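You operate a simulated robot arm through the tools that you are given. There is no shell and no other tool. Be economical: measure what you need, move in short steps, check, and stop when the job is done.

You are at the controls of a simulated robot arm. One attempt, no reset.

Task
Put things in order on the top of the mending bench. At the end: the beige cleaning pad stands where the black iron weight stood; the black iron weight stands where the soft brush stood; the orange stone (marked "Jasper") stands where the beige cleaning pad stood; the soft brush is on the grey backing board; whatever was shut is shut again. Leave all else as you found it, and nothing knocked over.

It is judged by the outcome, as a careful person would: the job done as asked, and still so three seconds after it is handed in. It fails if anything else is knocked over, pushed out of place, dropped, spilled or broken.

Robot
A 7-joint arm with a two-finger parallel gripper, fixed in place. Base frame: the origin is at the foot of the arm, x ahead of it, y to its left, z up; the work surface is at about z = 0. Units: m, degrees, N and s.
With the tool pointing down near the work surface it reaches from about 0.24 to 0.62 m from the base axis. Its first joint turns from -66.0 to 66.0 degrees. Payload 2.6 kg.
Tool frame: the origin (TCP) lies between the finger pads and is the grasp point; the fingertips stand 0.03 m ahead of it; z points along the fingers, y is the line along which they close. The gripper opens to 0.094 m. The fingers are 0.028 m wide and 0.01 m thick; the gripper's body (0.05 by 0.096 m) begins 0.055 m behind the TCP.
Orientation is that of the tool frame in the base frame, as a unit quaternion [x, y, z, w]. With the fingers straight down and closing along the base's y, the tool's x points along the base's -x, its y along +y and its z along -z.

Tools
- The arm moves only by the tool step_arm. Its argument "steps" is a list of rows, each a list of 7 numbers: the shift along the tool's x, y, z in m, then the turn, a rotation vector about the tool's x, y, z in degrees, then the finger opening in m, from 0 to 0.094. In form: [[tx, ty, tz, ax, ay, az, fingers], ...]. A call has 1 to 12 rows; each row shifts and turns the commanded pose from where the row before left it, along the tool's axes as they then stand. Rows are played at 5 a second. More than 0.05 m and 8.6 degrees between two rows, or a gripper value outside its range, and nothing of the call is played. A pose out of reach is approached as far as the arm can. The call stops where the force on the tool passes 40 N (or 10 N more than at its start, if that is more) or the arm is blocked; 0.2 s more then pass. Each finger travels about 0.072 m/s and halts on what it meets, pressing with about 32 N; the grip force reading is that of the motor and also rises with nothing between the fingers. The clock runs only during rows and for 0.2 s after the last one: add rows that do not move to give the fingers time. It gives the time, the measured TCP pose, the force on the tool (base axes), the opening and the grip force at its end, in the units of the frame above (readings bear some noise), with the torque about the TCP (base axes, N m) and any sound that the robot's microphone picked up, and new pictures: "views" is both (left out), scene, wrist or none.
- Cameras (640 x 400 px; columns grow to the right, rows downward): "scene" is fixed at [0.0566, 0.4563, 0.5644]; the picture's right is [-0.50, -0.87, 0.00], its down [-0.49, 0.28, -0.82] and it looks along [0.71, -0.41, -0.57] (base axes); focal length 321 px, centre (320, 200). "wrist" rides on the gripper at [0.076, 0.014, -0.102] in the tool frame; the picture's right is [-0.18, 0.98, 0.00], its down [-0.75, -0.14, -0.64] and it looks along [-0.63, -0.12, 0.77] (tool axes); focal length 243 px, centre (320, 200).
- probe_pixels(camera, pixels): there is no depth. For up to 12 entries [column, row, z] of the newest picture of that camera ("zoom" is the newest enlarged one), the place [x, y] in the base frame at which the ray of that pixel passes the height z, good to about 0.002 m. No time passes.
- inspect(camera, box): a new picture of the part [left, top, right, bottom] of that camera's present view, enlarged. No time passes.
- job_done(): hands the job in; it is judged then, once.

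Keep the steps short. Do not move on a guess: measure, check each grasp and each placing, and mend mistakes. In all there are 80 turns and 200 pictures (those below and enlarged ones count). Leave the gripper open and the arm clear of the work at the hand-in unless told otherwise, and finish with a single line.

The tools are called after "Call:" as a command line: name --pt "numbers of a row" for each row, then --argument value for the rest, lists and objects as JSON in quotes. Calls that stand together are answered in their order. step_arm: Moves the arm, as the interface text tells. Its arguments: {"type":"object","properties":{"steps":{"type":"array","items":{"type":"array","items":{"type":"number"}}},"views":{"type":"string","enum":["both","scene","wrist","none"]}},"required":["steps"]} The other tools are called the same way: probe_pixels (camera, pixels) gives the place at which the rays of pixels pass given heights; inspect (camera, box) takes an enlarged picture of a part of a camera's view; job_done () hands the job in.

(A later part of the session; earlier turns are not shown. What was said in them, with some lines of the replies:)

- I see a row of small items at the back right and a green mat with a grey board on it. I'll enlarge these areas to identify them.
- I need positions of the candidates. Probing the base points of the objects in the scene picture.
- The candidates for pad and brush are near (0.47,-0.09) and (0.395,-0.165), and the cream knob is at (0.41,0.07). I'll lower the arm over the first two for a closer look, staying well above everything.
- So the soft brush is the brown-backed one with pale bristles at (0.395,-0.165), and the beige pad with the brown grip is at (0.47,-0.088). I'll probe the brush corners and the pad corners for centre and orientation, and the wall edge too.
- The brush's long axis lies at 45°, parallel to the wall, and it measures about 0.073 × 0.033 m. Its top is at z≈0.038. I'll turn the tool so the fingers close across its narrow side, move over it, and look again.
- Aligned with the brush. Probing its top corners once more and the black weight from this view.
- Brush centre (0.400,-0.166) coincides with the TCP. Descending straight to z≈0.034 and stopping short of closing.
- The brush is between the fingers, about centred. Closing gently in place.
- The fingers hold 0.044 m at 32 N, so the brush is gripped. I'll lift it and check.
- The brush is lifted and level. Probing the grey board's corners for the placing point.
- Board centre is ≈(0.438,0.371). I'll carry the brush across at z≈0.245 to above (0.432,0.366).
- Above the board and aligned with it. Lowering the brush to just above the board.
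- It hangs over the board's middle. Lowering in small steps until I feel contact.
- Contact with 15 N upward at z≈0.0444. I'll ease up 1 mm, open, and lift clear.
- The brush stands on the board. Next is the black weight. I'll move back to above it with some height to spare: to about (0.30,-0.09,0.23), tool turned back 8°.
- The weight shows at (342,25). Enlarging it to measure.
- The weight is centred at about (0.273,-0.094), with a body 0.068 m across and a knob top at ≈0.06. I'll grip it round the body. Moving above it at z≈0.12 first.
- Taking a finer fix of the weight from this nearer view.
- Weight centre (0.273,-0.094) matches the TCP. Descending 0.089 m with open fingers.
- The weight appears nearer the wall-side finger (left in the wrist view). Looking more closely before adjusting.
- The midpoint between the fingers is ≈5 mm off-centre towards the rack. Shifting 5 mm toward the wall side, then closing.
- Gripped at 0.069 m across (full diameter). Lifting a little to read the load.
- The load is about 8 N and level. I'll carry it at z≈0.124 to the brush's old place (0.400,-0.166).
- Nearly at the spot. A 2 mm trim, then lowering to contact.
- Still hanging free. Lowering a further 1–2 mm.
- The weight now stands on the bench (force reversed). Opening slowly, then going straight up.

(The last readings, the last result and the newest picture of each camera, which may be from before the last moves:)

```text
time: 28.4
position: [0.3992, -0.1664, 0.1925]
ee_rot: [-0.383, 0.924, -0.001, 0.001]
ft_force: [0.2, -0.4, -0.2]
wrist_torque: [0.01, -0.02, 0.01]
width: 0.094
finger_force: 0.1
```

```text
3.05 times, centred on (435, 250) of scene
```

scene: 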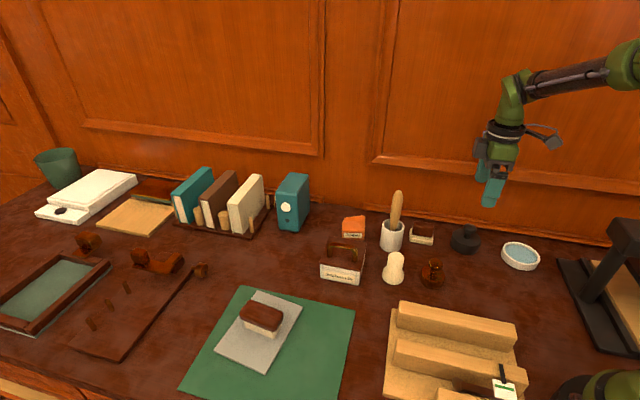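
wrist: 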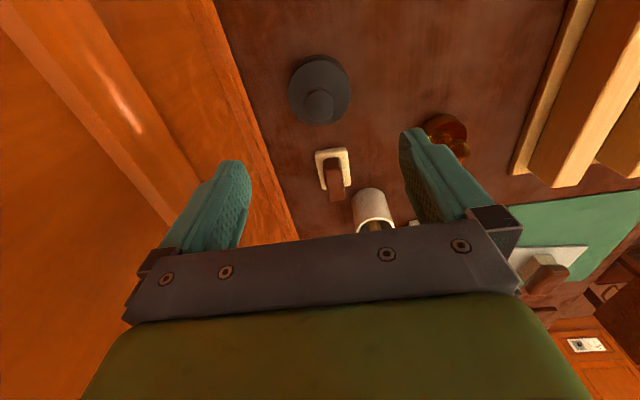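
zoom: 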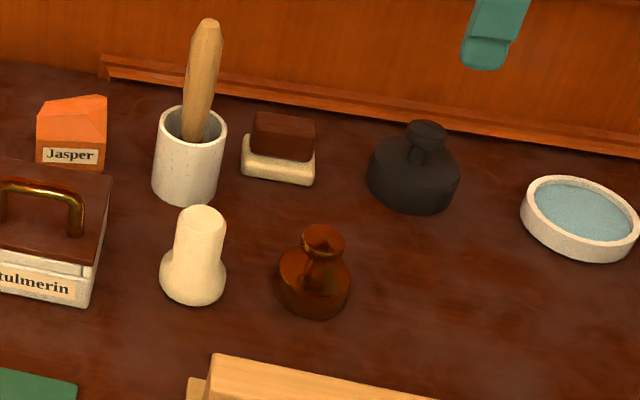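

The weight stands upright in the brush's old place. Next the pad: moving above (0.468,-0.094), z≈0.155, to measure it. The brush handle in the pot reaches z≈0.16 at (0.495,-0.004), which stays clear of the hand.

Call:
step_arm --pt "-0.0333 0.001 0 0 0 0 0.094" --pt "-0.0333 0.001 0 0 0 0 0.094" --pt "-0.032 0.0005 0 0 0 0 0.094" --pt "0 0 0.035 0 0 0 0.094" --pt "0 0 0 0 0 0 0.094" --views "both"

Call:
inspect --camera "wrist" --box '[250, 60, 410, 160]'

```text
time: 29.6
position: [0.4688, -0.0919, 0.1591]
ee_rot: [-0.382, 0.924, 0.0, 0.0]
ft_force: [0.6, 0.7, -0.1]
wrist_torque: [0.01, 0.01, -0.07]
width: 0.0941
finger_force: 0.0
```

scene: 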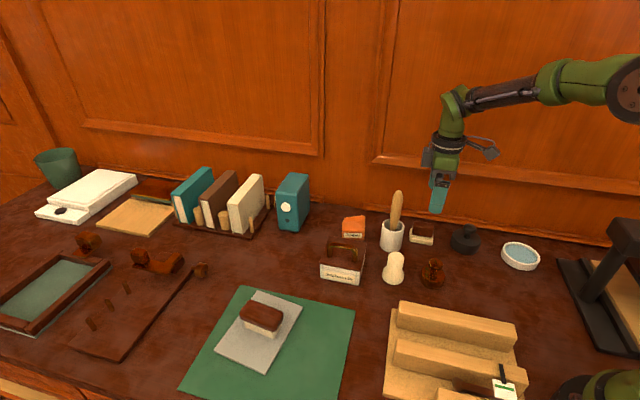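
wrist: 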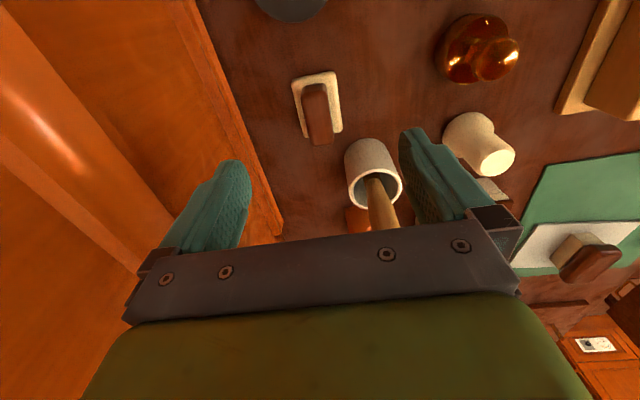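

```text
4.00 times, centred on (330, 110) of wrist
```

zoom: 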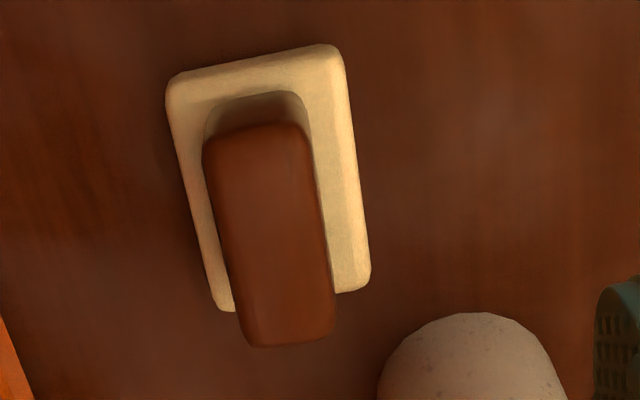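

Call:
probe_pixels --camera "zoom" --pixels '[[168, 82, 0.013], [338, 46, 0.013], [370, 286, 0.01], [217, 310, 0.01], [204, 145, 0.04], [302, 124, 0.04], [335, 337, 0.04], [245, 348, 0.04]]'

Call:
inspect --camera "scene" --box '[396, 215, 446, 255]'

```text
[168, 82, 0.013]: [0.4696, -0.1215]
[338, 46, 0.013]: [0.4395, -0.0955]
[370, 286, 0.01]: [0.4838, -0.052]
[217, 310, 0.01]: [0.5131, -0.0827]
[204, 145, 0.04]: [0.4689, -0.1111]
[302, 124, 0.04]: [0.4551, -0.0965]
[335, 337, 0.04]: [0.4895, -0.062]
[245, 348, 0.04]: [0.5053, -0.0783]
```

```text
10.00 times, centred on (421, 235) of scene
```

zoom: 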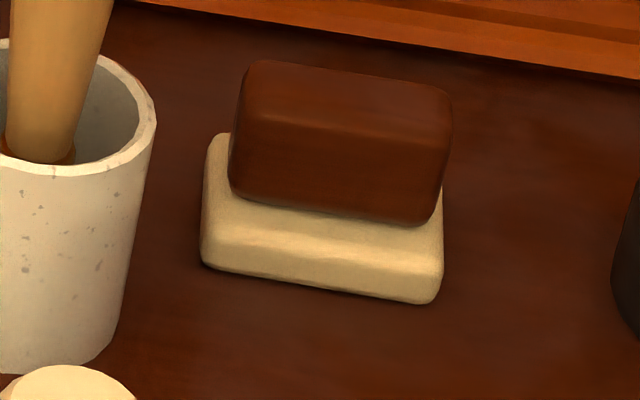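

The pad's centre is (0.4765,-0.088), its grip is 0.021 wide, and its top is at ≈0.047 with the pad's own top at ≈0.015. I'll grip the handle with TCP at z≈0.053 so the fingertips stay above the pad.

Call:
step_arm --pt "-0.0096 -0.0025 0.02 0 0 0 0.07" --pt "0 0 0.03 0 0 0 0.06" --pt "0 0 0.03 0 0 0 0.06" --pt "0 0 0.015 0 0 0 0.06" --pt "0 0 0 0 0 0 0.06" --views "wrist"

Call:
inspect --camera "scene" --box '[380, 190, 480, 265]'

```text
time: 30.8
position: [0.4757, -0.0856, 0.0597]
ee_rot: [-0.382, 0.924, 0.0, -0.001]
ft_force: [0.1, 0.8, 0.1]
wrist_torque: [0.05, -0.03, 0.02]
width: 0.0602
finger_force: 0.1
```

wrist: 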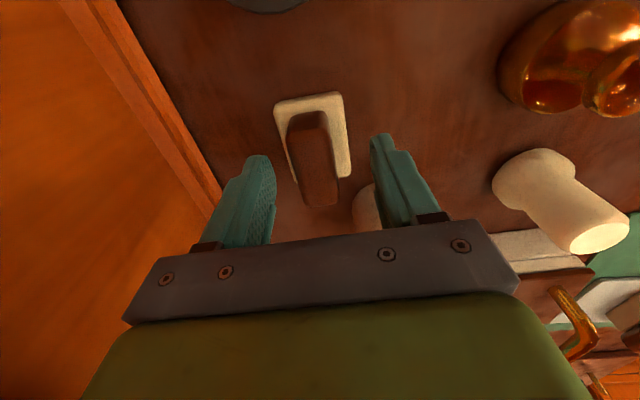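

```text
5.33 times, centred on (430, 228) of scene
```

zoom: 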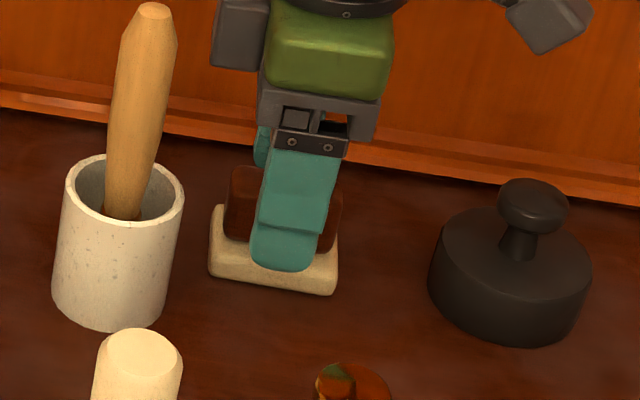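

Centred over the grip. Down another 8 mm, then close.

Call:
step_arm --pt "0 0 0.004 0 0 0 0.06" --pt "0 0 0.004 0 0 0 0.06" --pt "0 0 0 0 0 0 0.04" --pt "0 0 0 0 0 0 0.02" --pt "0 0 0 0 0 0 0.005" --pt "0 0 0 0 0 0 0.005" --pt "0 0 0 0 0 0 0.005" --views "none"

Call:
inspect --camera "scene" --box '[380, 190, 480, 265]'

```text
time: 32.4
position: [0.4779, -0.0885, 0.0536]
ee_rot: [-0.383, 0.924, -0.002, 0.001]
ft_force: [1.5, -5.1, 15.3]
wrist_torque: [-0.21, -0.11, -0.04]
width: 0.0233
finger_force: 32.1
```

```text
5.33 times, centred on (430, 228) of scene
```

zoom: 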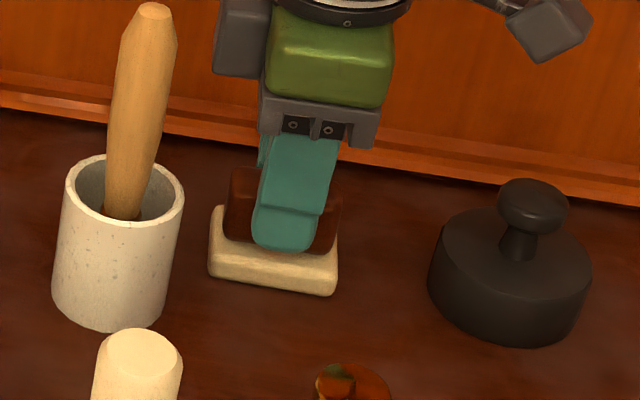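

The grip holds 0.0233 m, with the fingertips resting on the pad. Lifting 0.1 m and checking.

Call:
step_arm --pt "0 0 -0.01 0 0 0 0.005" --pt "0 0 -0.03 0 0 0 0.005" --pt "0 0 -0.03 0 0 0 0.005" --pt "0 0 -0.03 0 0 0 0.005" --pt "0 0 0 0 0 0 0.005" --views "both"

```text
time: 33.6
position: [0.4784, -0.0866, 0.1524]
ee_rot: [-0.382, 0.924, 0.0, 0.0]
ft_force: [-0.1, -0.1, -0.1]
wrist_torque: [0.02, 0.03, 0.02]
width: 0.0231
finger_force: 31.7
```

scene: 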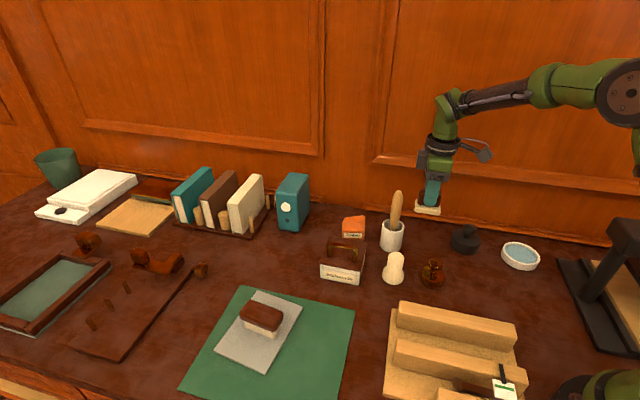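
wrist: 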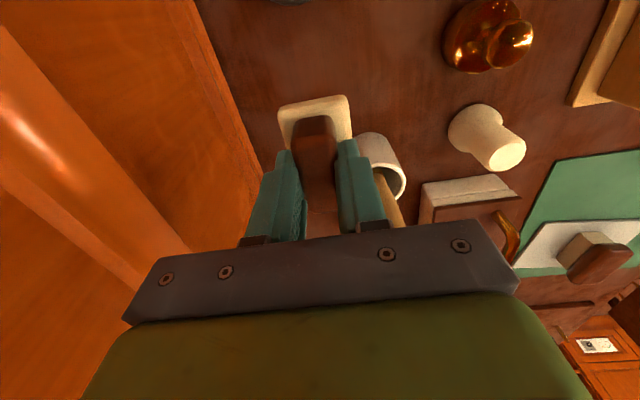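

The pad is held and level. Carrying it at z≈0.152 to the weight's old place (0.273,-0.094), then down to ≈0.065.

Call:
step_arm --pt "0.0298 0.028 0 0 0 0 0.005" --pt "0.0298 0.028 0 0 0 0 0.005" --pt "0.0298 0.028 0 0 0 0 0.005" --pt "0.0298 0.028 0 0 0 0 0.005" --pt "0.0298 0.028 0 0 0 0 0.005" --pt "0 0 0.04 0 0 0 0.005" --pt "0 0 0.03 0 0 0 0.005" --pt "0 0 0.018 0 0 0 0.005" --pt "0 0 0 0 0 0 0.005" --views "both"

```text
time: 35.6
position: [0.2734, -0.0978, 0.0647]
ee_rot: [-0.383, 0.924, 0.0, 0.0]
ft_force: [0.8, 0.2, -0.6]
wrist_torque: [0.03, -0.01, 0.02]
width: 0.0229
finger_force: 31.6
```

scene: 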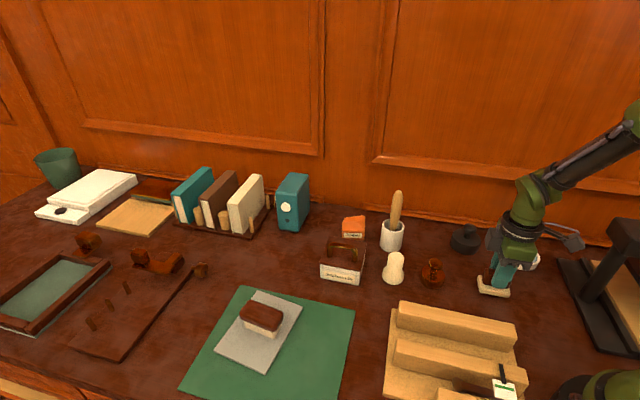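
wrist: 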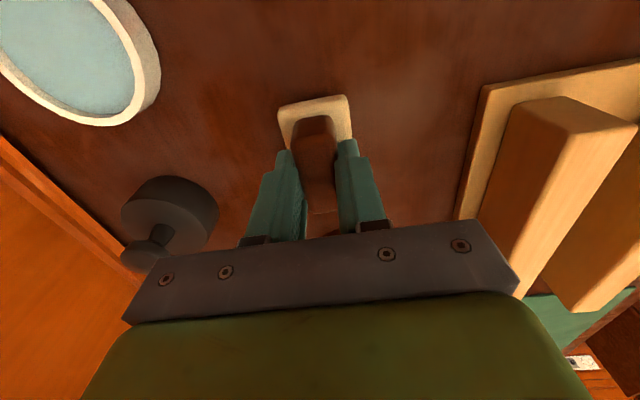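

Within about 2 mm of the spot; trimming that and lowering to contact.

Call:
step_arm --pt "-0.0015 0.0005 0.006 0 0 0 0.005" --pt "0 0 0.003 0 0 0 0.005" --pt "0 0 0.001 0 0 0 0.005" --pt "0 0 0 0 0 0 0.005" --views "none"

```text
time: 36.6
position: [0.2726, -0.0935, 0.0564]
ee_rot: [-0.382, 0.924, 0.0, 0.0]
ft_force: [-0.8, 0.0, -0.3]
wrist_torque: [0.01, 0.01, 0.03]
width: 0.023
finger_force: 32.3
```

Call:
step_arm --pt "0 0 0.001 0 0 0 0.005" --pt "0 0 0.001 0 0 0 0.005" --pt "0 0 0 0 0 0 0.005" --views "none"

```text
time: 37.4
position: [0.2743, -0.0939, 0.0554]
ee_rot: [-0.382, 0.924, 0.0, 0.001]
ft_force: [-7.4, 1.2, 32.7]
wrist_torque: [0.07, 0.34, 0.0]
width: 0.023
finger_force: 31.7
```

Contact (33 N). Easing up 1 mm, opening to 0.06 and lifting.

Call:
step_arm --pt "0 0 -0.001 0 0 0 0.005" --pt "0 0 0 0 0 0 0.03" --pt "0 0 0 0 0 0 0.05" --pt "0 0 0 0 0 0 0.06" --pt "0 0 -0.02 0 0 0 0.06" --pt "0 0 -0.05 0 0 0 0.06" --pt "0 0 -0.05 0 0 0 0.06" --pt "0 0 -0.05 0 0 0 0.06" --pt "0 0 0 0 0 0 0.06" --views "both"

Call:
inspect --camera "scene" --box '[330, 190, 550, 310]'

Call:
inspect --camera "scene" --box '[310, 195, 400, 295]'

```text
time: 39.4
position: [0.2744, -0.0948, 0.2283]
ee_rot: [-0.382, 0.924, 0.0, 0.0]
ft_force: [0.4, -0.3, -0.3]
wrist_torque: [-0.01, -0.01, -0.01]
width: 0.0601
finger_force: 0.0
```

scene: 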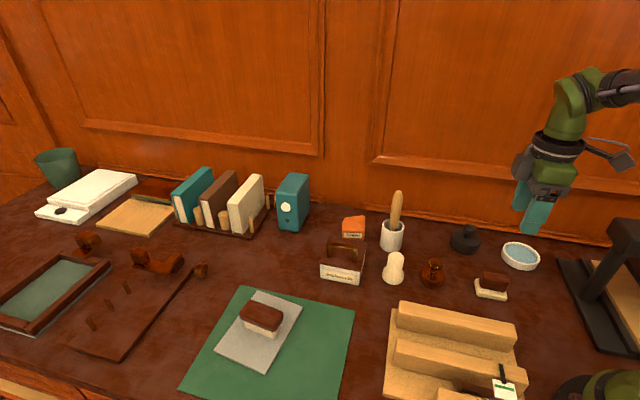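
wrist: 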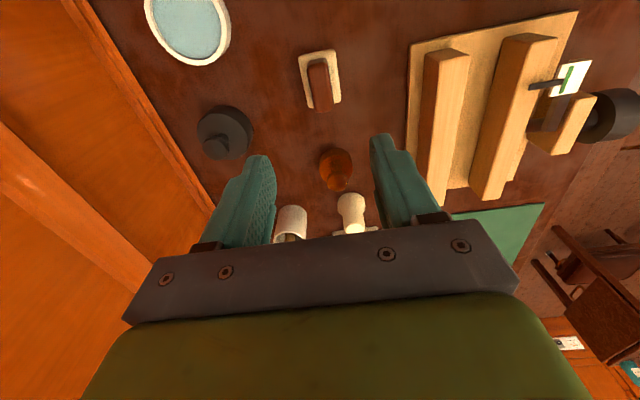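

```text
2.91 times, centred on (440, 250) of scene
```

zoom: 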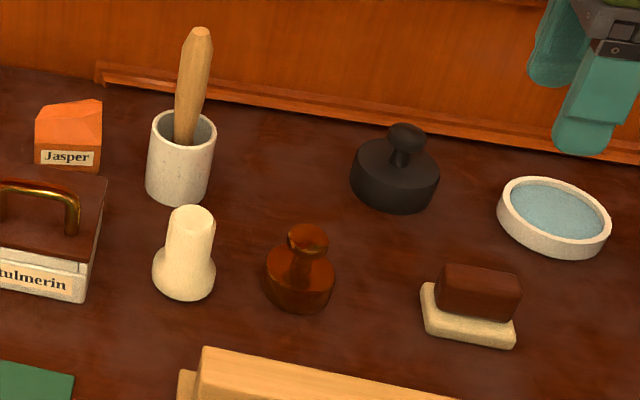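

```text
4.00 times, centred on (355, 245) of scene
```

zoom: 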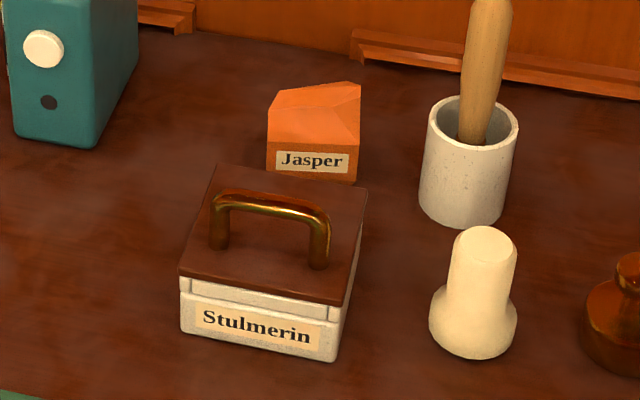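

The pad stands upright in the weight's old place. Now the Jasper stone. I'll move high (z≈0.228) to above (0.555,0.065) for a view from above.

Call:
step_arm --pt "-0.0446 -0.0122 0 0 0 0 0.09" --pt "-0.0446 -0.0122 0 0 0 0 0.09" --pt "-0.0446 -0.0122 0 0 0 0 0.09" --pt "-0.0446 -0.0122 0 0 0 0 0.09" --pt "-0.0446 -0.0122 0 0 0 0 0.09" --pt "-0.0446 -0.0122 0 0 0 0 0.09" --pt "-0.0446 -0.0122 0 0 0 0 0.09" --pt "0 0 0 0 0 0 0.09" --views "both"

Call:
inspect --camera "wrist" --box '[240, 30, 480, 180]'

```text
time: 41.2
position: [0.5538, 0.0645, 0.2236]
ee_rot: [-0.382, 0.924, 0.0, 0.0]
ft_force: [0.1, 0.1, 0.2]
wrist_torque: [0.05, 0.02, 0.0]
width: 0.0901
finger_force: 0.1
```

scene: 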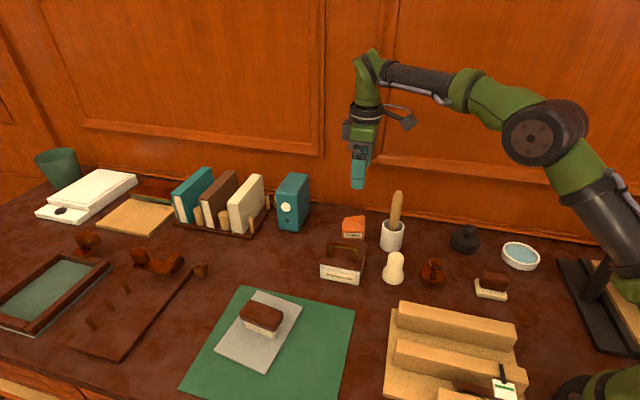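
wrist: 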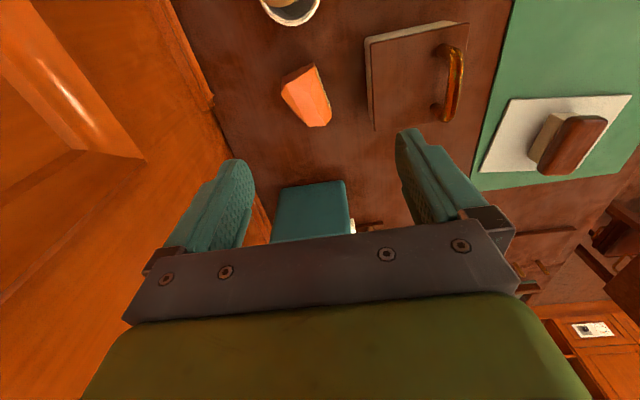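

```text
2.67 times, centred on (360, 105) of wrist
```

zoom: 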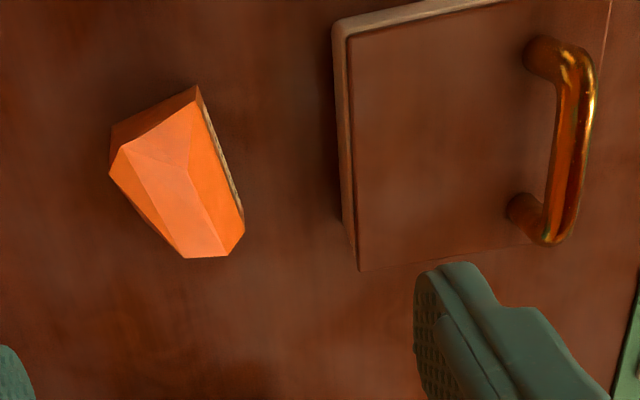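

The stone is wedge-shaped. Enlarging it in both views to choose the grip faces.

Call:
inspect --camera "wrist" --box '[264, 50, 344, 140]'

Call:
inspect --camera "scene" --box '[334, 208, 374, 248]'

```text
4.44 times, centred on (304, 95) of wrist
```

zoom: 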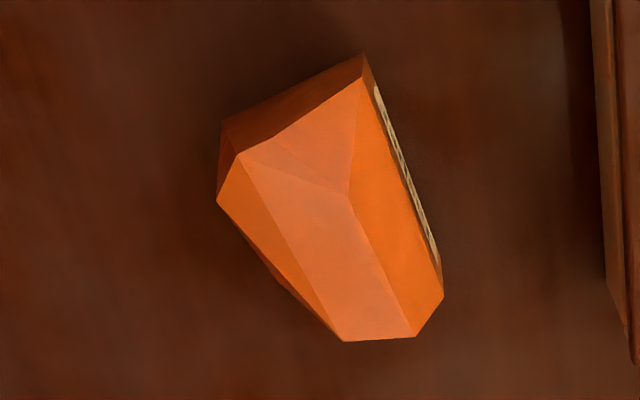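

```text
10.00 times, centred on (354, 228) of scene
```

zoom: 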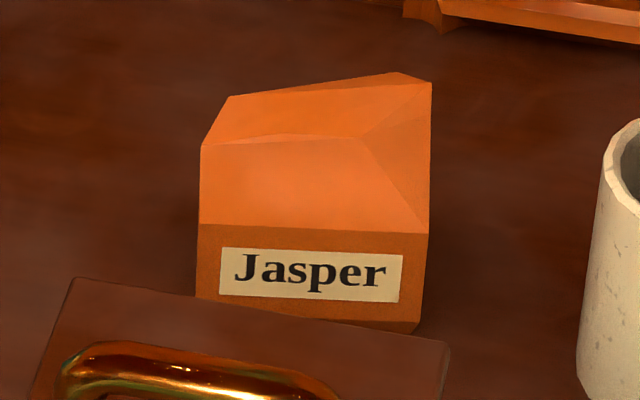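

Call:
probe_pixels --camera "wrist" --pixels '[[317.1, 69.1, 0.027], [331, 109.6, 0.027], [314.1, 61.7, 0.01], [281.9, 77, 0.01], [286, 84.4, 0.045], [280.8, 95, 0.04], [296.1, 114.8, 0.005], [309.6, 126.5, 0.04], [325.4, 125.4, 0.035], [331.7, 116.4, 0.027], [310.8, 93.9, 0.045]]'

Call:
probe_pixels --camera "scene" --pixels '[[341.8, 230.5, 0.027], [364.7, 231.5, 0.027], [342, 238, 0.0], [363, 240.5, 0.0], [345, 217.6, 0.045], [361, 215.3, 0.045], [365, 216.3, 0.045], [342, 222.5, 0.035], [358, 221.5, 0.045]]'

```text
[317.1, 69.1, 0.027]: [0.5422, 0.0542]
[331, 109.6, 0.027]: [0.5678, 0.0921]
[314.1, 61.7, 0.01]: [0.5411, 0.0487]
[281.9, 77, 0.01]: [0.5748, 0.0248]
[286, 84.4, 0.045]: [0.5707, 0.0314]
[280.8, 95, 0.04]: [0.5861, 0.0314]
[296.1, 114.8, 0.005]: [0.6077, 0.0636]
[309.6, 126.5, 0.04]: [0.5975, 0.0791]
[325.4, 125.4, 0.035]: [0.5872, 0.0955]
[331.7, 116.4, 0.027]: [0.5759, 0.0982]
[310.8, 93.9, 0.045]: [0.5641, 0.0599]
```

```text
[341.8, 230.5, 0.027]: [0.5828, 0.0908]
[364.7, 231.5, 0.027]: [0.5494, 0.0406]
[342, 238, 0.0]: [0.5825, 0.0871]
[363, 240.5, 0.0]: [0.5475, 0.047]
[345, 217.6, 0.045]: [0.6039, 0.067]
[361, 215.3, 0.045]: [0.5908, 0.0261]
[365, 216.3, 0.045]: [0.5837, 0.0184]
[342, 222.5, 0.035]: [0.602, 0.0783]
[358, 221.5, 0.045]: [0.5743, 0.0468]
```

The stone's base is about 0.041×0.057 m, turned ≈52°, centred near (0.579,0.057). With the present yaw the camera would come too close to the pot's brush handle. So I'll turn the tool +82°, which makes the fingers close along the stone's length with the camera over the open bench side.

Call:
step_arm --pt "-0.012 -0.0226 0 0 0 0 0.09" --pt "0 0 0 0 0 8.3 0.09" --pt "0 0 0 0 0 8.3 0.09" --pt "0 0 0 0 0 8.3 0.09" --pt "0 0 0 0 0 8.3 0.09" --pt "0 0 0 0 0 8.3 0.09" --pt "0 0 0 0 0 8.3 0.09" --pt "0 0 0 0 0 8.3 0.09" --pt "0 0 0 0 0 8.3 0.09" --pt "0 0 0 0 0 8.3 0.09" --pt "0 0 0 0 0 8.3 0.09" --pt "0 0 0 0 0 0 0.09" --views "both"

Call:
inspect --camera "wrist" --box '[240, 40, 400, 140]'

```text
time: 43.8
position: [0.5787, 0.058, 0.2256]
ee_rot: [0.326, 0.945, -0.001, 0.0]
ft_force: [-0.3, 0.1, -0.2]
wrist_torque: [0.02, -0.01, 0.0]
width: 0.09
finger_force: 0.1
```

scene: 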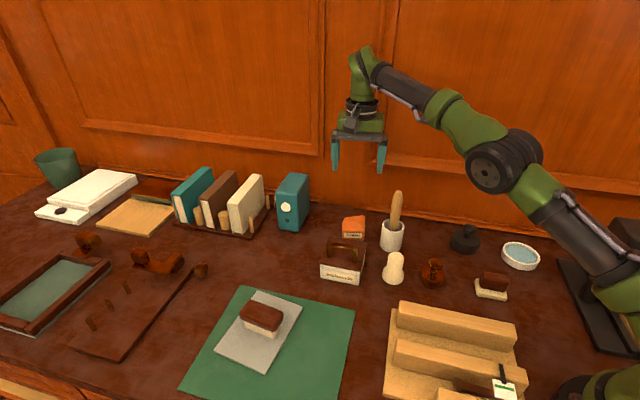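
wrist: 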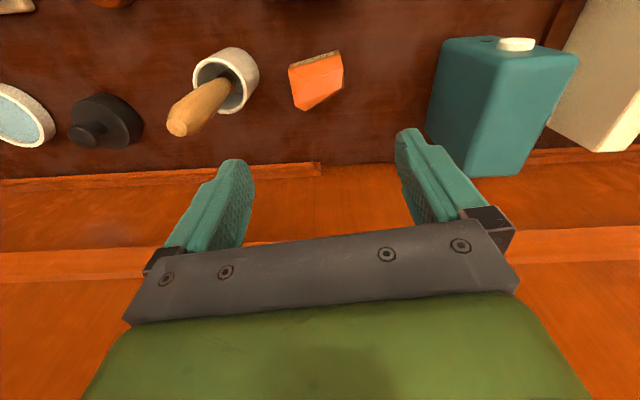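

```text
4.00 times, centred on (320, 90) of wrist
```

zoom: 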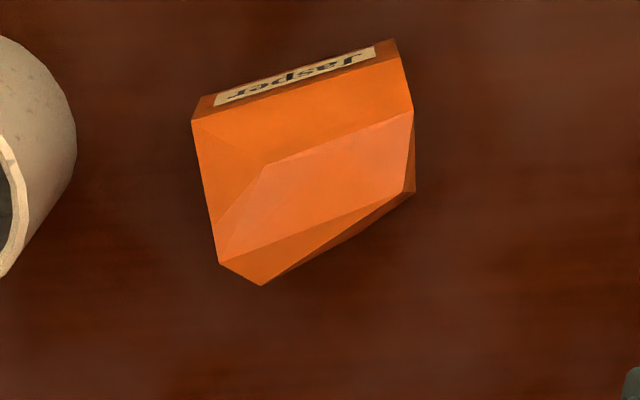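

The end faces are well aligned with the fingers. Probing the ends for centring.

Call:
probe_pixels --camera "zoom" --pixels '[[192, 122, 0.027], [220, 262, 0.045], [206, 190, 0.027], [395, 40, 0.0], [413, 110, 0.035], [415, 190, 0.005], [262, 285, 0.045], [200, 98, 0.0], [405, 80, 0.025]]'

Call:
inspect --camera "scene" --box '[310, 120, 420, 300]'

```text
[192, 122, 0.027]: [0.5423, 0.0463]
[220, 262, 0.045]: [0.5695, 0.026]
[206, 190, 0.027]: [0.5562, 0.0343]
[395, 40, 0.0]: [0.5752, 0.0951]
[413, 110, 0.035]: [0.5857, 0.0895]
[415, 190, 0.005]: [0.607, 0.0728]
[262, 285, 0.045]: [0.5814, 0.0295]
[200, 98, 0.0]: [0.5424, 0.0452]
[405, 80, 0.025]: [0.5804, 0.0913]
```

```text
2.22 times, centred on (365, 210) of scene
```

zoom: 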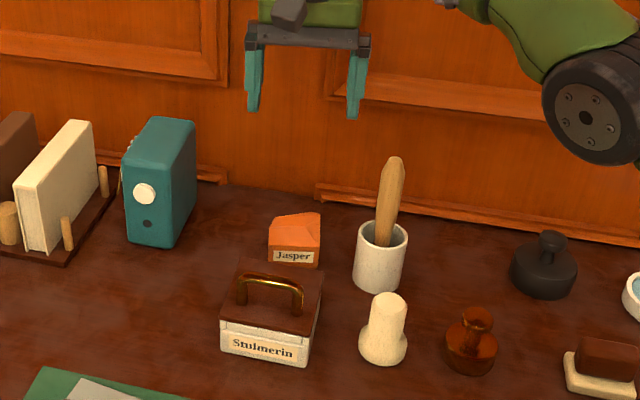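

Centre ≈(0.5755,0.0585). Trimming 3 mm and 2°, narrowing the fingers to 0.078, and descending partway.

Call:
step_arm --pt "0.003 0 0.01 0 0 -2 0.078" --pt "0 0 0.04 0 0 0 0.078" --pt "0 0 0.04 0 0 0 0.078" --pt "0 0 0 0 0 0 0.078" --views "both"

Call:
inspect --camera "scene" --box '[300, 140, 430, 290]'

```text
time: 44.8
position: [0.5773, 0.0611, 0.1349]
ee_rot: [0.309, 0.951, -0.001, 0.0]
ft_force: [0.0, -0.2, 0.4]
wrist_torque: [-0.03, -0.01, -0.03]
width: 0.0778
finger_force: 0.0
```

scene: 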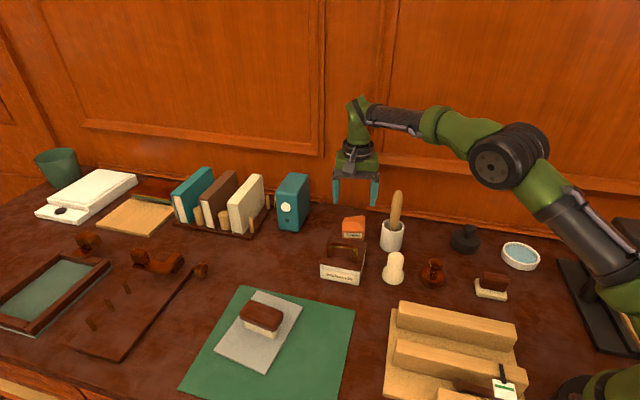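
wrist: 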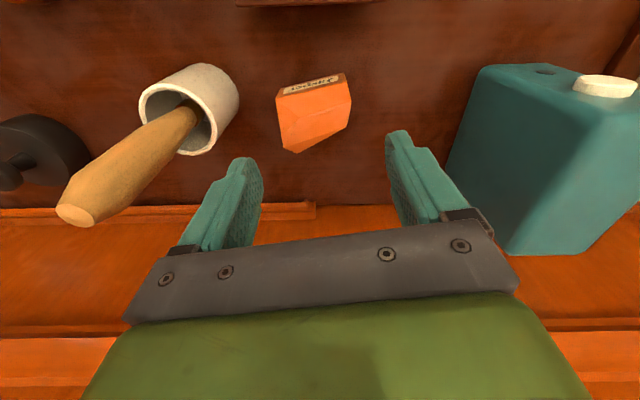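

```text
2.67 times, centred on (365, 215) of scene
```

zoom: 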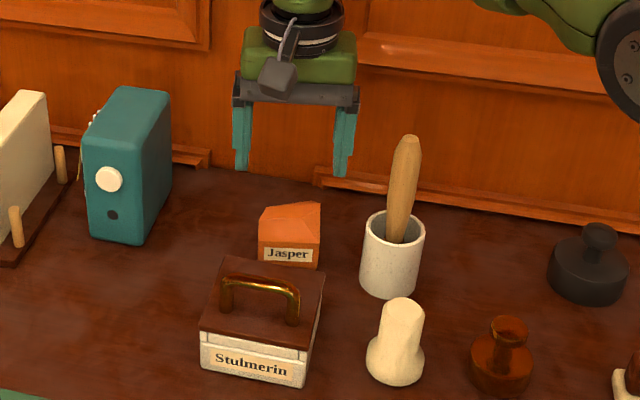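

Good clearance. Continuing down to z≈0.065 and looking again.

Call:
step_arm --pt "0 0 0.035 0 0 0 0.078" --pt "0 0 0.033 0 0 0 0.078" --pt "0 0 0 0 0 0 0.078" --views "wrist"

Call:
inspect --camera "scene" --box '[310, 170, 410, 270]'

```text
time: 45.6
position: [0.5793, 0.0608, 0.0654]
ee_rot: [0.309, 0.951, 0.001, 0.0]
ft_force: [0.0, -0.8, -1.2]
wrist_torque: [0.0, -0.01, -0.04]
width: 0.078
finger_force: 0.1
```

wrist: 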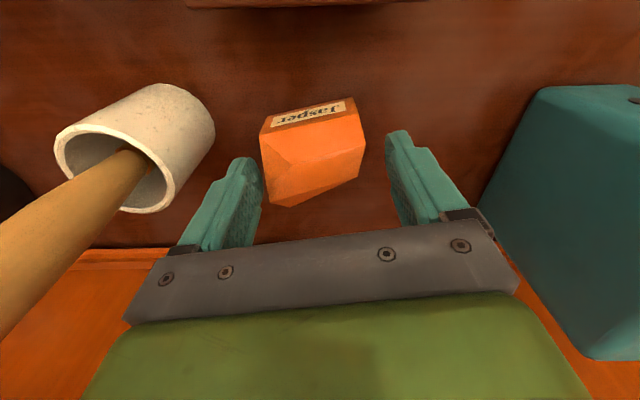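

```text
4.00 times, centred on (360, 220) of scene
```

zoom: 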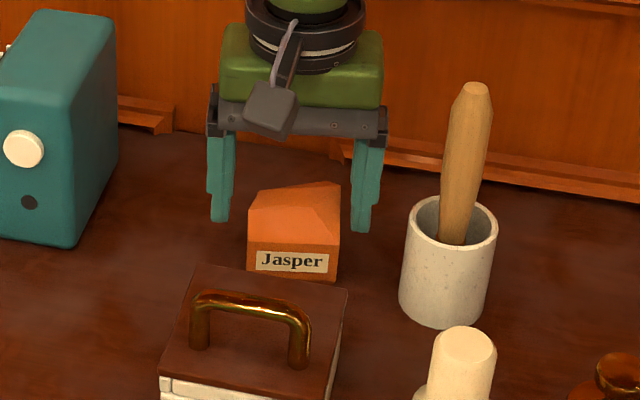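

The stone is ≈4 mm toward the pot-side finger. Shifting 4 mm that way, then down to z≈0.035.

Call:
step_arm --pt "0.001 -0.004 0 0 0 0 0.078" --pt "0 0 0.015 0 0 0 0.078" --pt "0 0 0.015 0 0 0 0.078" --pt "0 0 0 0 0 0 0.078" --views "wrist"

Call:
inspect --camera "scene" --box '[310, 170, 410, 270]'

```text
time: 46.6
position: [0.5747, 0.0597, 0.0382]
ee_rot: [0.309, 0.951, 0.0, 0.001]
ft_force: [-0.4, 0.1, 0.6]
wrist_torque: [-0.01, 0.02, -0.03]
width: 0.0777
finger_force: 0.1
```

wrist: 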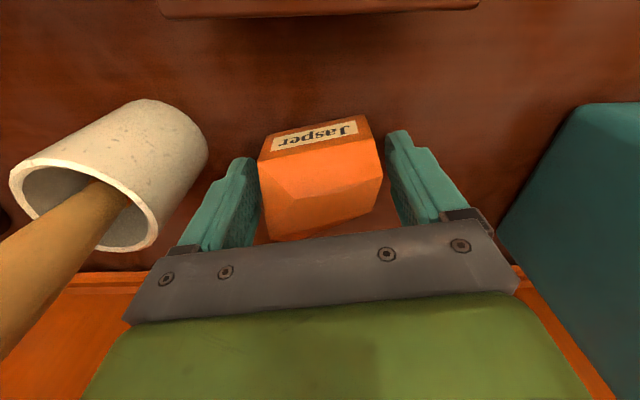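

```text
4.00 times, centred on (360, 220) of scene
```

zoom: 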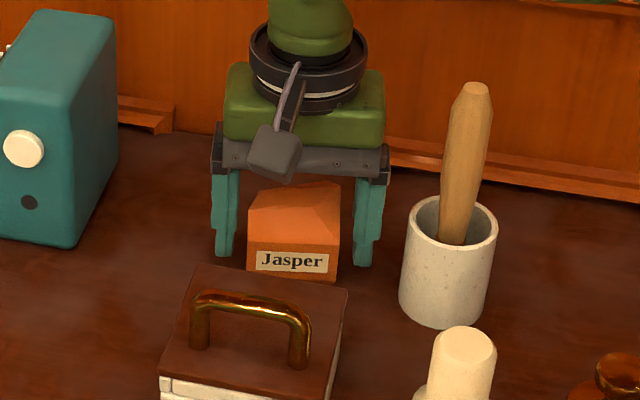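

Centred between the fingers. Down 2 mm more and closing.

Call:
step_arm --pt "0 0 0.002 0 0 0 0.078" --pt "0 0 0 0 0 0 0.065" --pt "0 0 0 0 0 0 0.05" --pt "0 0 0 0 0 0 0.04" --pt "0 0 0 0 0 0 0.04" --pt "0 0 0 0 0 0 0.04" --views "wrist"

Call:
inspect --camera "scene" --box '[310, 170, 410, 270]'

```text
time: 48.0
position: [0.5733, 0.0597, 0.0362]
ee_rot: [0.31, 0.951, 0.0, 0.0]
ft_force: [-1.0, 1.0, 2.8]
wrist_torque: [-0.03, 0.02, -0.03]
width: 0.0622
finger_force: 32.3
```

wrist: 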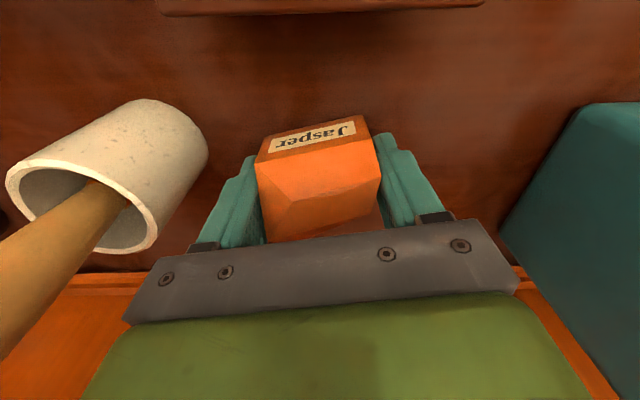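

```text
4.00 times, centred on (360, 220) of scene
```

zoom: 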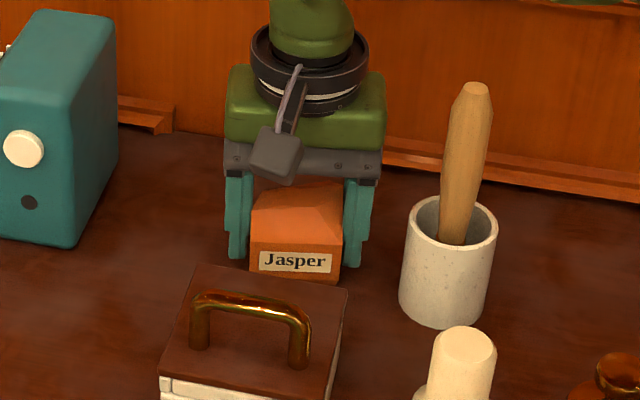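

Gripped at 0.062 m, stone unmoved. Lifting slowly straight up, checking for slip.

Call:
step_arm --pt "0 0 -0.01 0 0 0 0.04" --pt "0 0 -0.02 0 0 0 0.04" --pt "0 0 -0.02 0 0 0 0.04" --pt "0 0 0 0 0 0 0.04" --views "wrist"

Call:
inspect --camera "scene" --box '[310, 150, 420, 270]'

```text
time: 49.0
position: [0.5737, 0.0586, 0.0868]
ee_rot: [0.309, 0.951, 0.0, 0.0]
ft_force: [-0.1, -0.8, -1.9]
wrist_torque: [0.01, 0.02, 0.04]
width: 0.0621
finger_force: 31.3
```

wrist: 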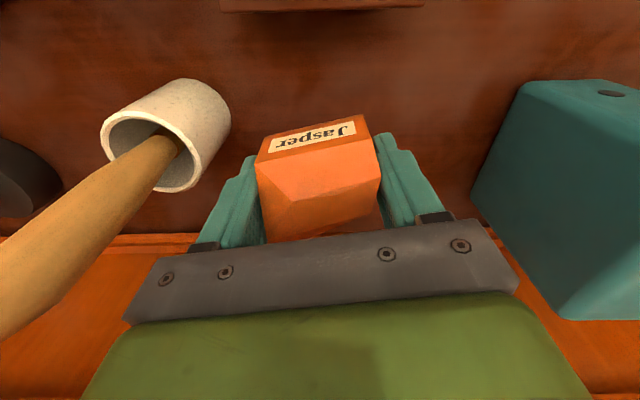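

```text
3.33 times, centred on (365, 210) of scene
```

zoom: 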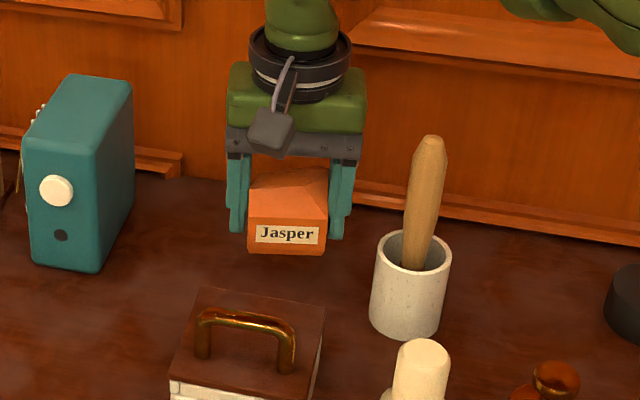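

The stone is held firmly and level. Raising to z≈0.25 to clear the brush handle, then over to the pad's old place (0.4765,-0.088), turning 9° to lie parallel to the wall.

Call:
step_arm --pt "0 0 -0.04 0 0 0 0.04" --pt "0 0 -0.045 0 0 0 0.04" --pt "0 0 -0.045 0 0 0 0.04" --pt "0 0 -0.035 0 0 0 0.04" --pt "-0.002 -0.044 0 0 0 0 0.04" --pt "-0.002 -0.044 0 0 0 0 0.04" --pt "-0.002 -0.044 0 0 0 0 0.04" --pt "-0.002 -0.044 0 0 0 0 0.04" --pt "0 0 0 0 0 4.5 0.04" --pt "0 0 0 0 0 4.5 0.04" --pt "0 0 0 0 0 0 0.04" --views "both"

```text
time: 51.4
position: [0.4758, -0.0905, 0.2501]
ee_rot: [0.383, 0.924, 0.0, 0.0]
ft_force: [1.0, 0.1, -1.2]
wrist_torque: [-0.02, 0.01, 0.01]
width: 0.0622
finger_force: 32.2
```

scene: 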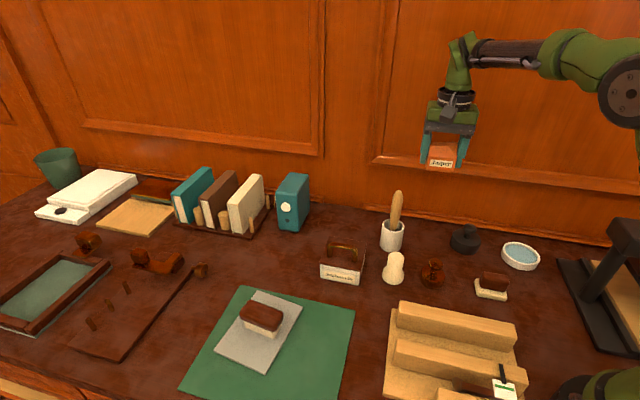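
wrist: 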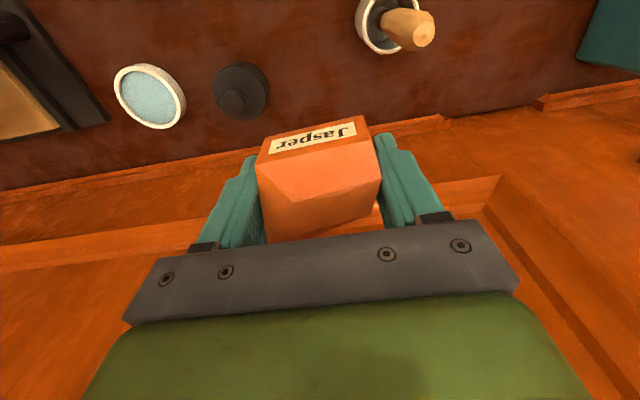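

Over the spot at (0.476,-0.09), with the pot handle clear. Descending halfway and checking the clearance.

Call:
step_arm --pt "0 0 0.04 0 0 0 0.04" --pt "0 0 0.04 0 0 0 0.04" --pt "0 0 0.04 0 0 0 0.04" --pt "0 0 0 0 0 0 0.04" --views "wrist"

Call:
inspect --camera "scene" --box '[360, 140, 500, 280]'

```text
time: 52.4
position: [0.4748, -0.089, 0.1276]
ee_rot: [0.384, 0.923, 0.0, 0.0]
ft_force: [-0.2, 0.6, -2.7]
wrist_torque: [0.05, -0.02, -0.04]
width: 0.0623
finger_force: 31.7
```

wrist: 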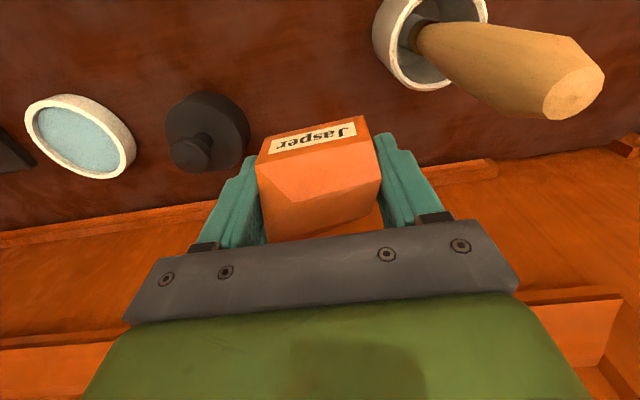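

```text
2.86 times, centred on (430, 210) of scene
```

zoom: 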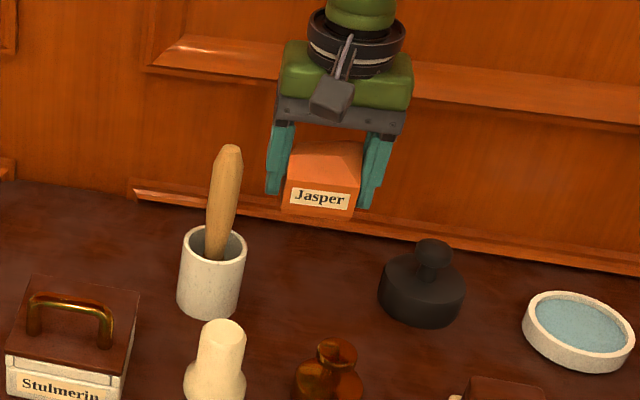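

Clear on both sides. Continuing to z≈0.045.

Call:
step_arm --pt "-0.001 0 0.03 0 0 0 0.04" --pt "0 0 0.03 0 0 0 0.04" --pt "0 0 0.021 0 0 0 0.04" --pt "0 0 0 0 0 0 0.04" --views "wrist"

Call:
inspect --camera "scene" --box '[360, 160, 500, 280]'

```text
time: 53.4
position: [0.4789, -0.0899, 0.05]
ee_rot: [0.383, 0.924, 0.001, 0.0]
ft_force: [-0.4, -0.7, -3.5]
wrist_torque: [0.0, 0.01, 0.02]
width: 0.0623
finger_force: 31.8
```

wrist: 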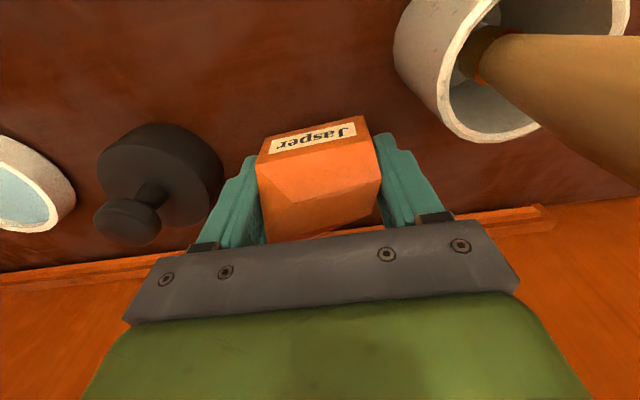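

```text
3.33 times, centred on (430, 220) of scene
```

zoom: 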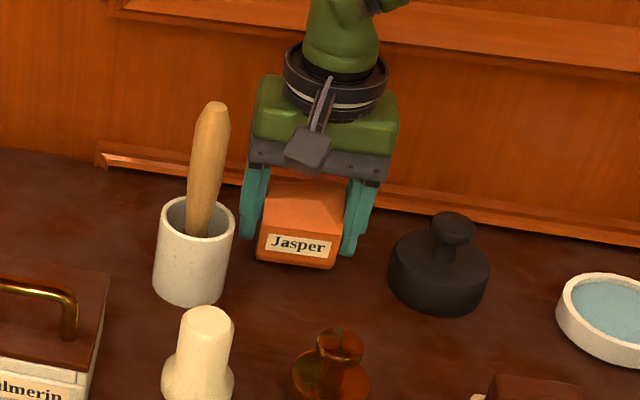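

Good. Lowering the last centimetre gently.

Call:
step_arm --pt "0 0 0.005 0 0 0 0.04" --pt "0 0 0.005 0 0 0 0.04" --pt "0 0 0.0015 0 0 0 0.04" --pt "0 0 0 0 0 0 0.04" --views "none"

```text
time: 54.4
position: [0.4782, -0.0899, 0.0389]
ee_rot: [0.383, 0.924, 0.0, 0.0]
ft_force: [-0.3, -0.2, -2.2]
wrist_torque: [0.01, 0.01, -0.01]
width: 0.0624
finger_force: 32.0
```

Call:
step_arm --pt "0 0 0.001 0 0 0 0.04" --pt "0 0 0.001 0 0 0 0.04" --pt "0 0 0 0 0 0 0.04" --views "none"

```text
time: 55.2
position: [0.4777, -0.089, 0.0379]
ee_rot: [0.382, 0.924, 0.001, 0.0]
ft_force: [-1.2, 1.0, 2.2]
wrist_torque: [-0.15, 0.02, -0.03]
width: 0.0626
finger_force: 31.7
```

Light contact with the bench. Opening to 0.078 and rising straight up.

Call:
step_arm --pt "0 0 0.0005 0 0 0 0.04" --pt "0 0 0 0 0 0 0.066" --pt "0 0 0 0 0 0 0.072" --pt "0 0 0 0 0 0 0.078" --pt "0 0 0 0 0 0 0.078" --pt "0 0 -0.02 0 0 0 0.078" --pt "0 0 -0.05 0 0 0 0.078" --pt "0 0 -0.05 0 0 0 0.078" --pt "0 0 -0.05 0 0 0 0.078" --pt "0 0 -0.05 0 0 0 0.078" --pt "0 0 0 0 0 0 0.078" --views "both"

Call:
inspect --camera "scene" --box '[320, 180, 540, 310]'

```text
time: 57.6
position: [0.4774, -0.0921, 0.2573]
ee_rot: [0.382, 0.924, -0.001, 0.0]
ft_force: [-0.1, -0.4, 0.4]
wrist_torque: [0.01, -0.02, 0.01]
width: 0.0778
finger_force: 0.0
```

scene: 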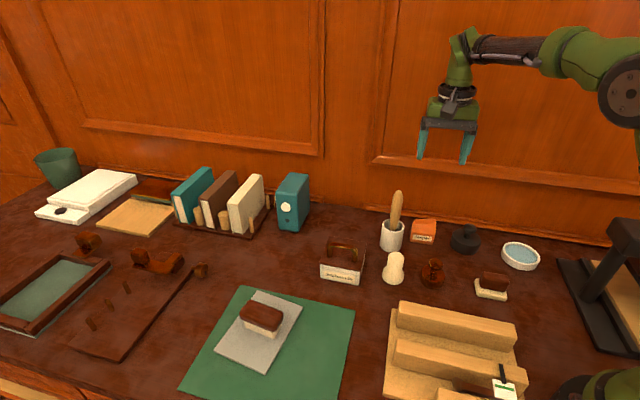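
wrist: 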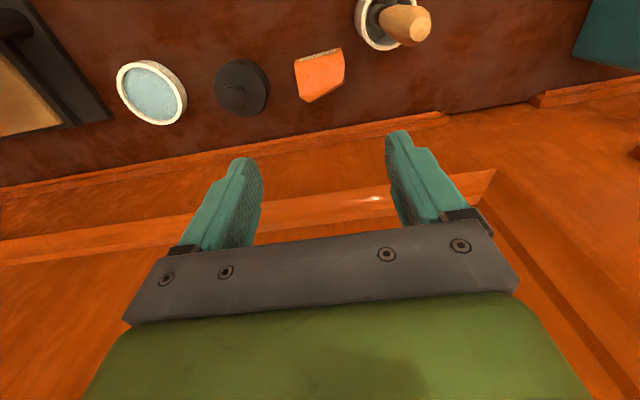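

```text
2.91 times, centred on (430, 245) of scene
```

zoom: 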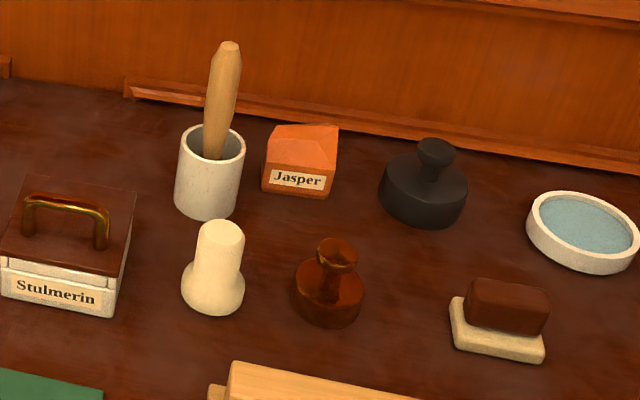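

The stone stands in the pad's old place, upright, with its neighbours untouched. The brush is on the board, and the weight and pad are in their new spots. I opened nothing, and the arm is clear at z≈0.257. I'll open the gripper fully and take one last check picture.

Call:
step_arm --pt "0 0 -0.02 0 0 0 0.094" --pt "0 0 0 0 0 0 0.094" --pt "0 0 0 0 0 0 0.094" --views "scene"

```text
time: 58.4
position: [0.4775, -0.0906, 0.276]
ee_rot: [0.383, 0.924, 0.0, 0.001]
ft_force: [0.2, 0.4, 0.2]
wrist_torque: [0.01, -0.01, 0.02]
width: 0.0941
finger_force: 0.0
```

scene: 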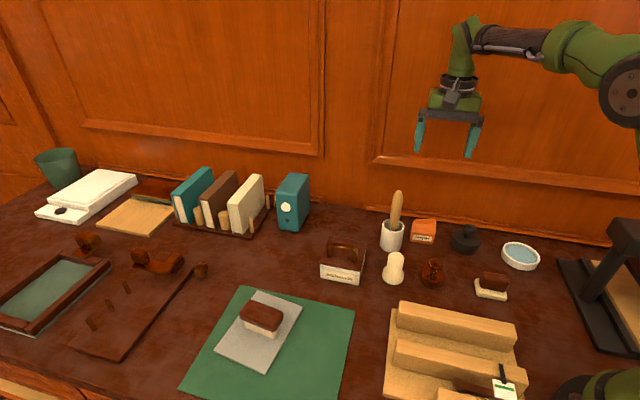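

Everything is in order, so I'm handing the job in.

Call:
job_done

```text
The job is handed in.
```

The brush is on the grey board, the iron weight is where the brush stood, the cleaning pad is where the weight stood, and the Jasper stone is where the pad stood; nothing was opened and nothing else was moved.
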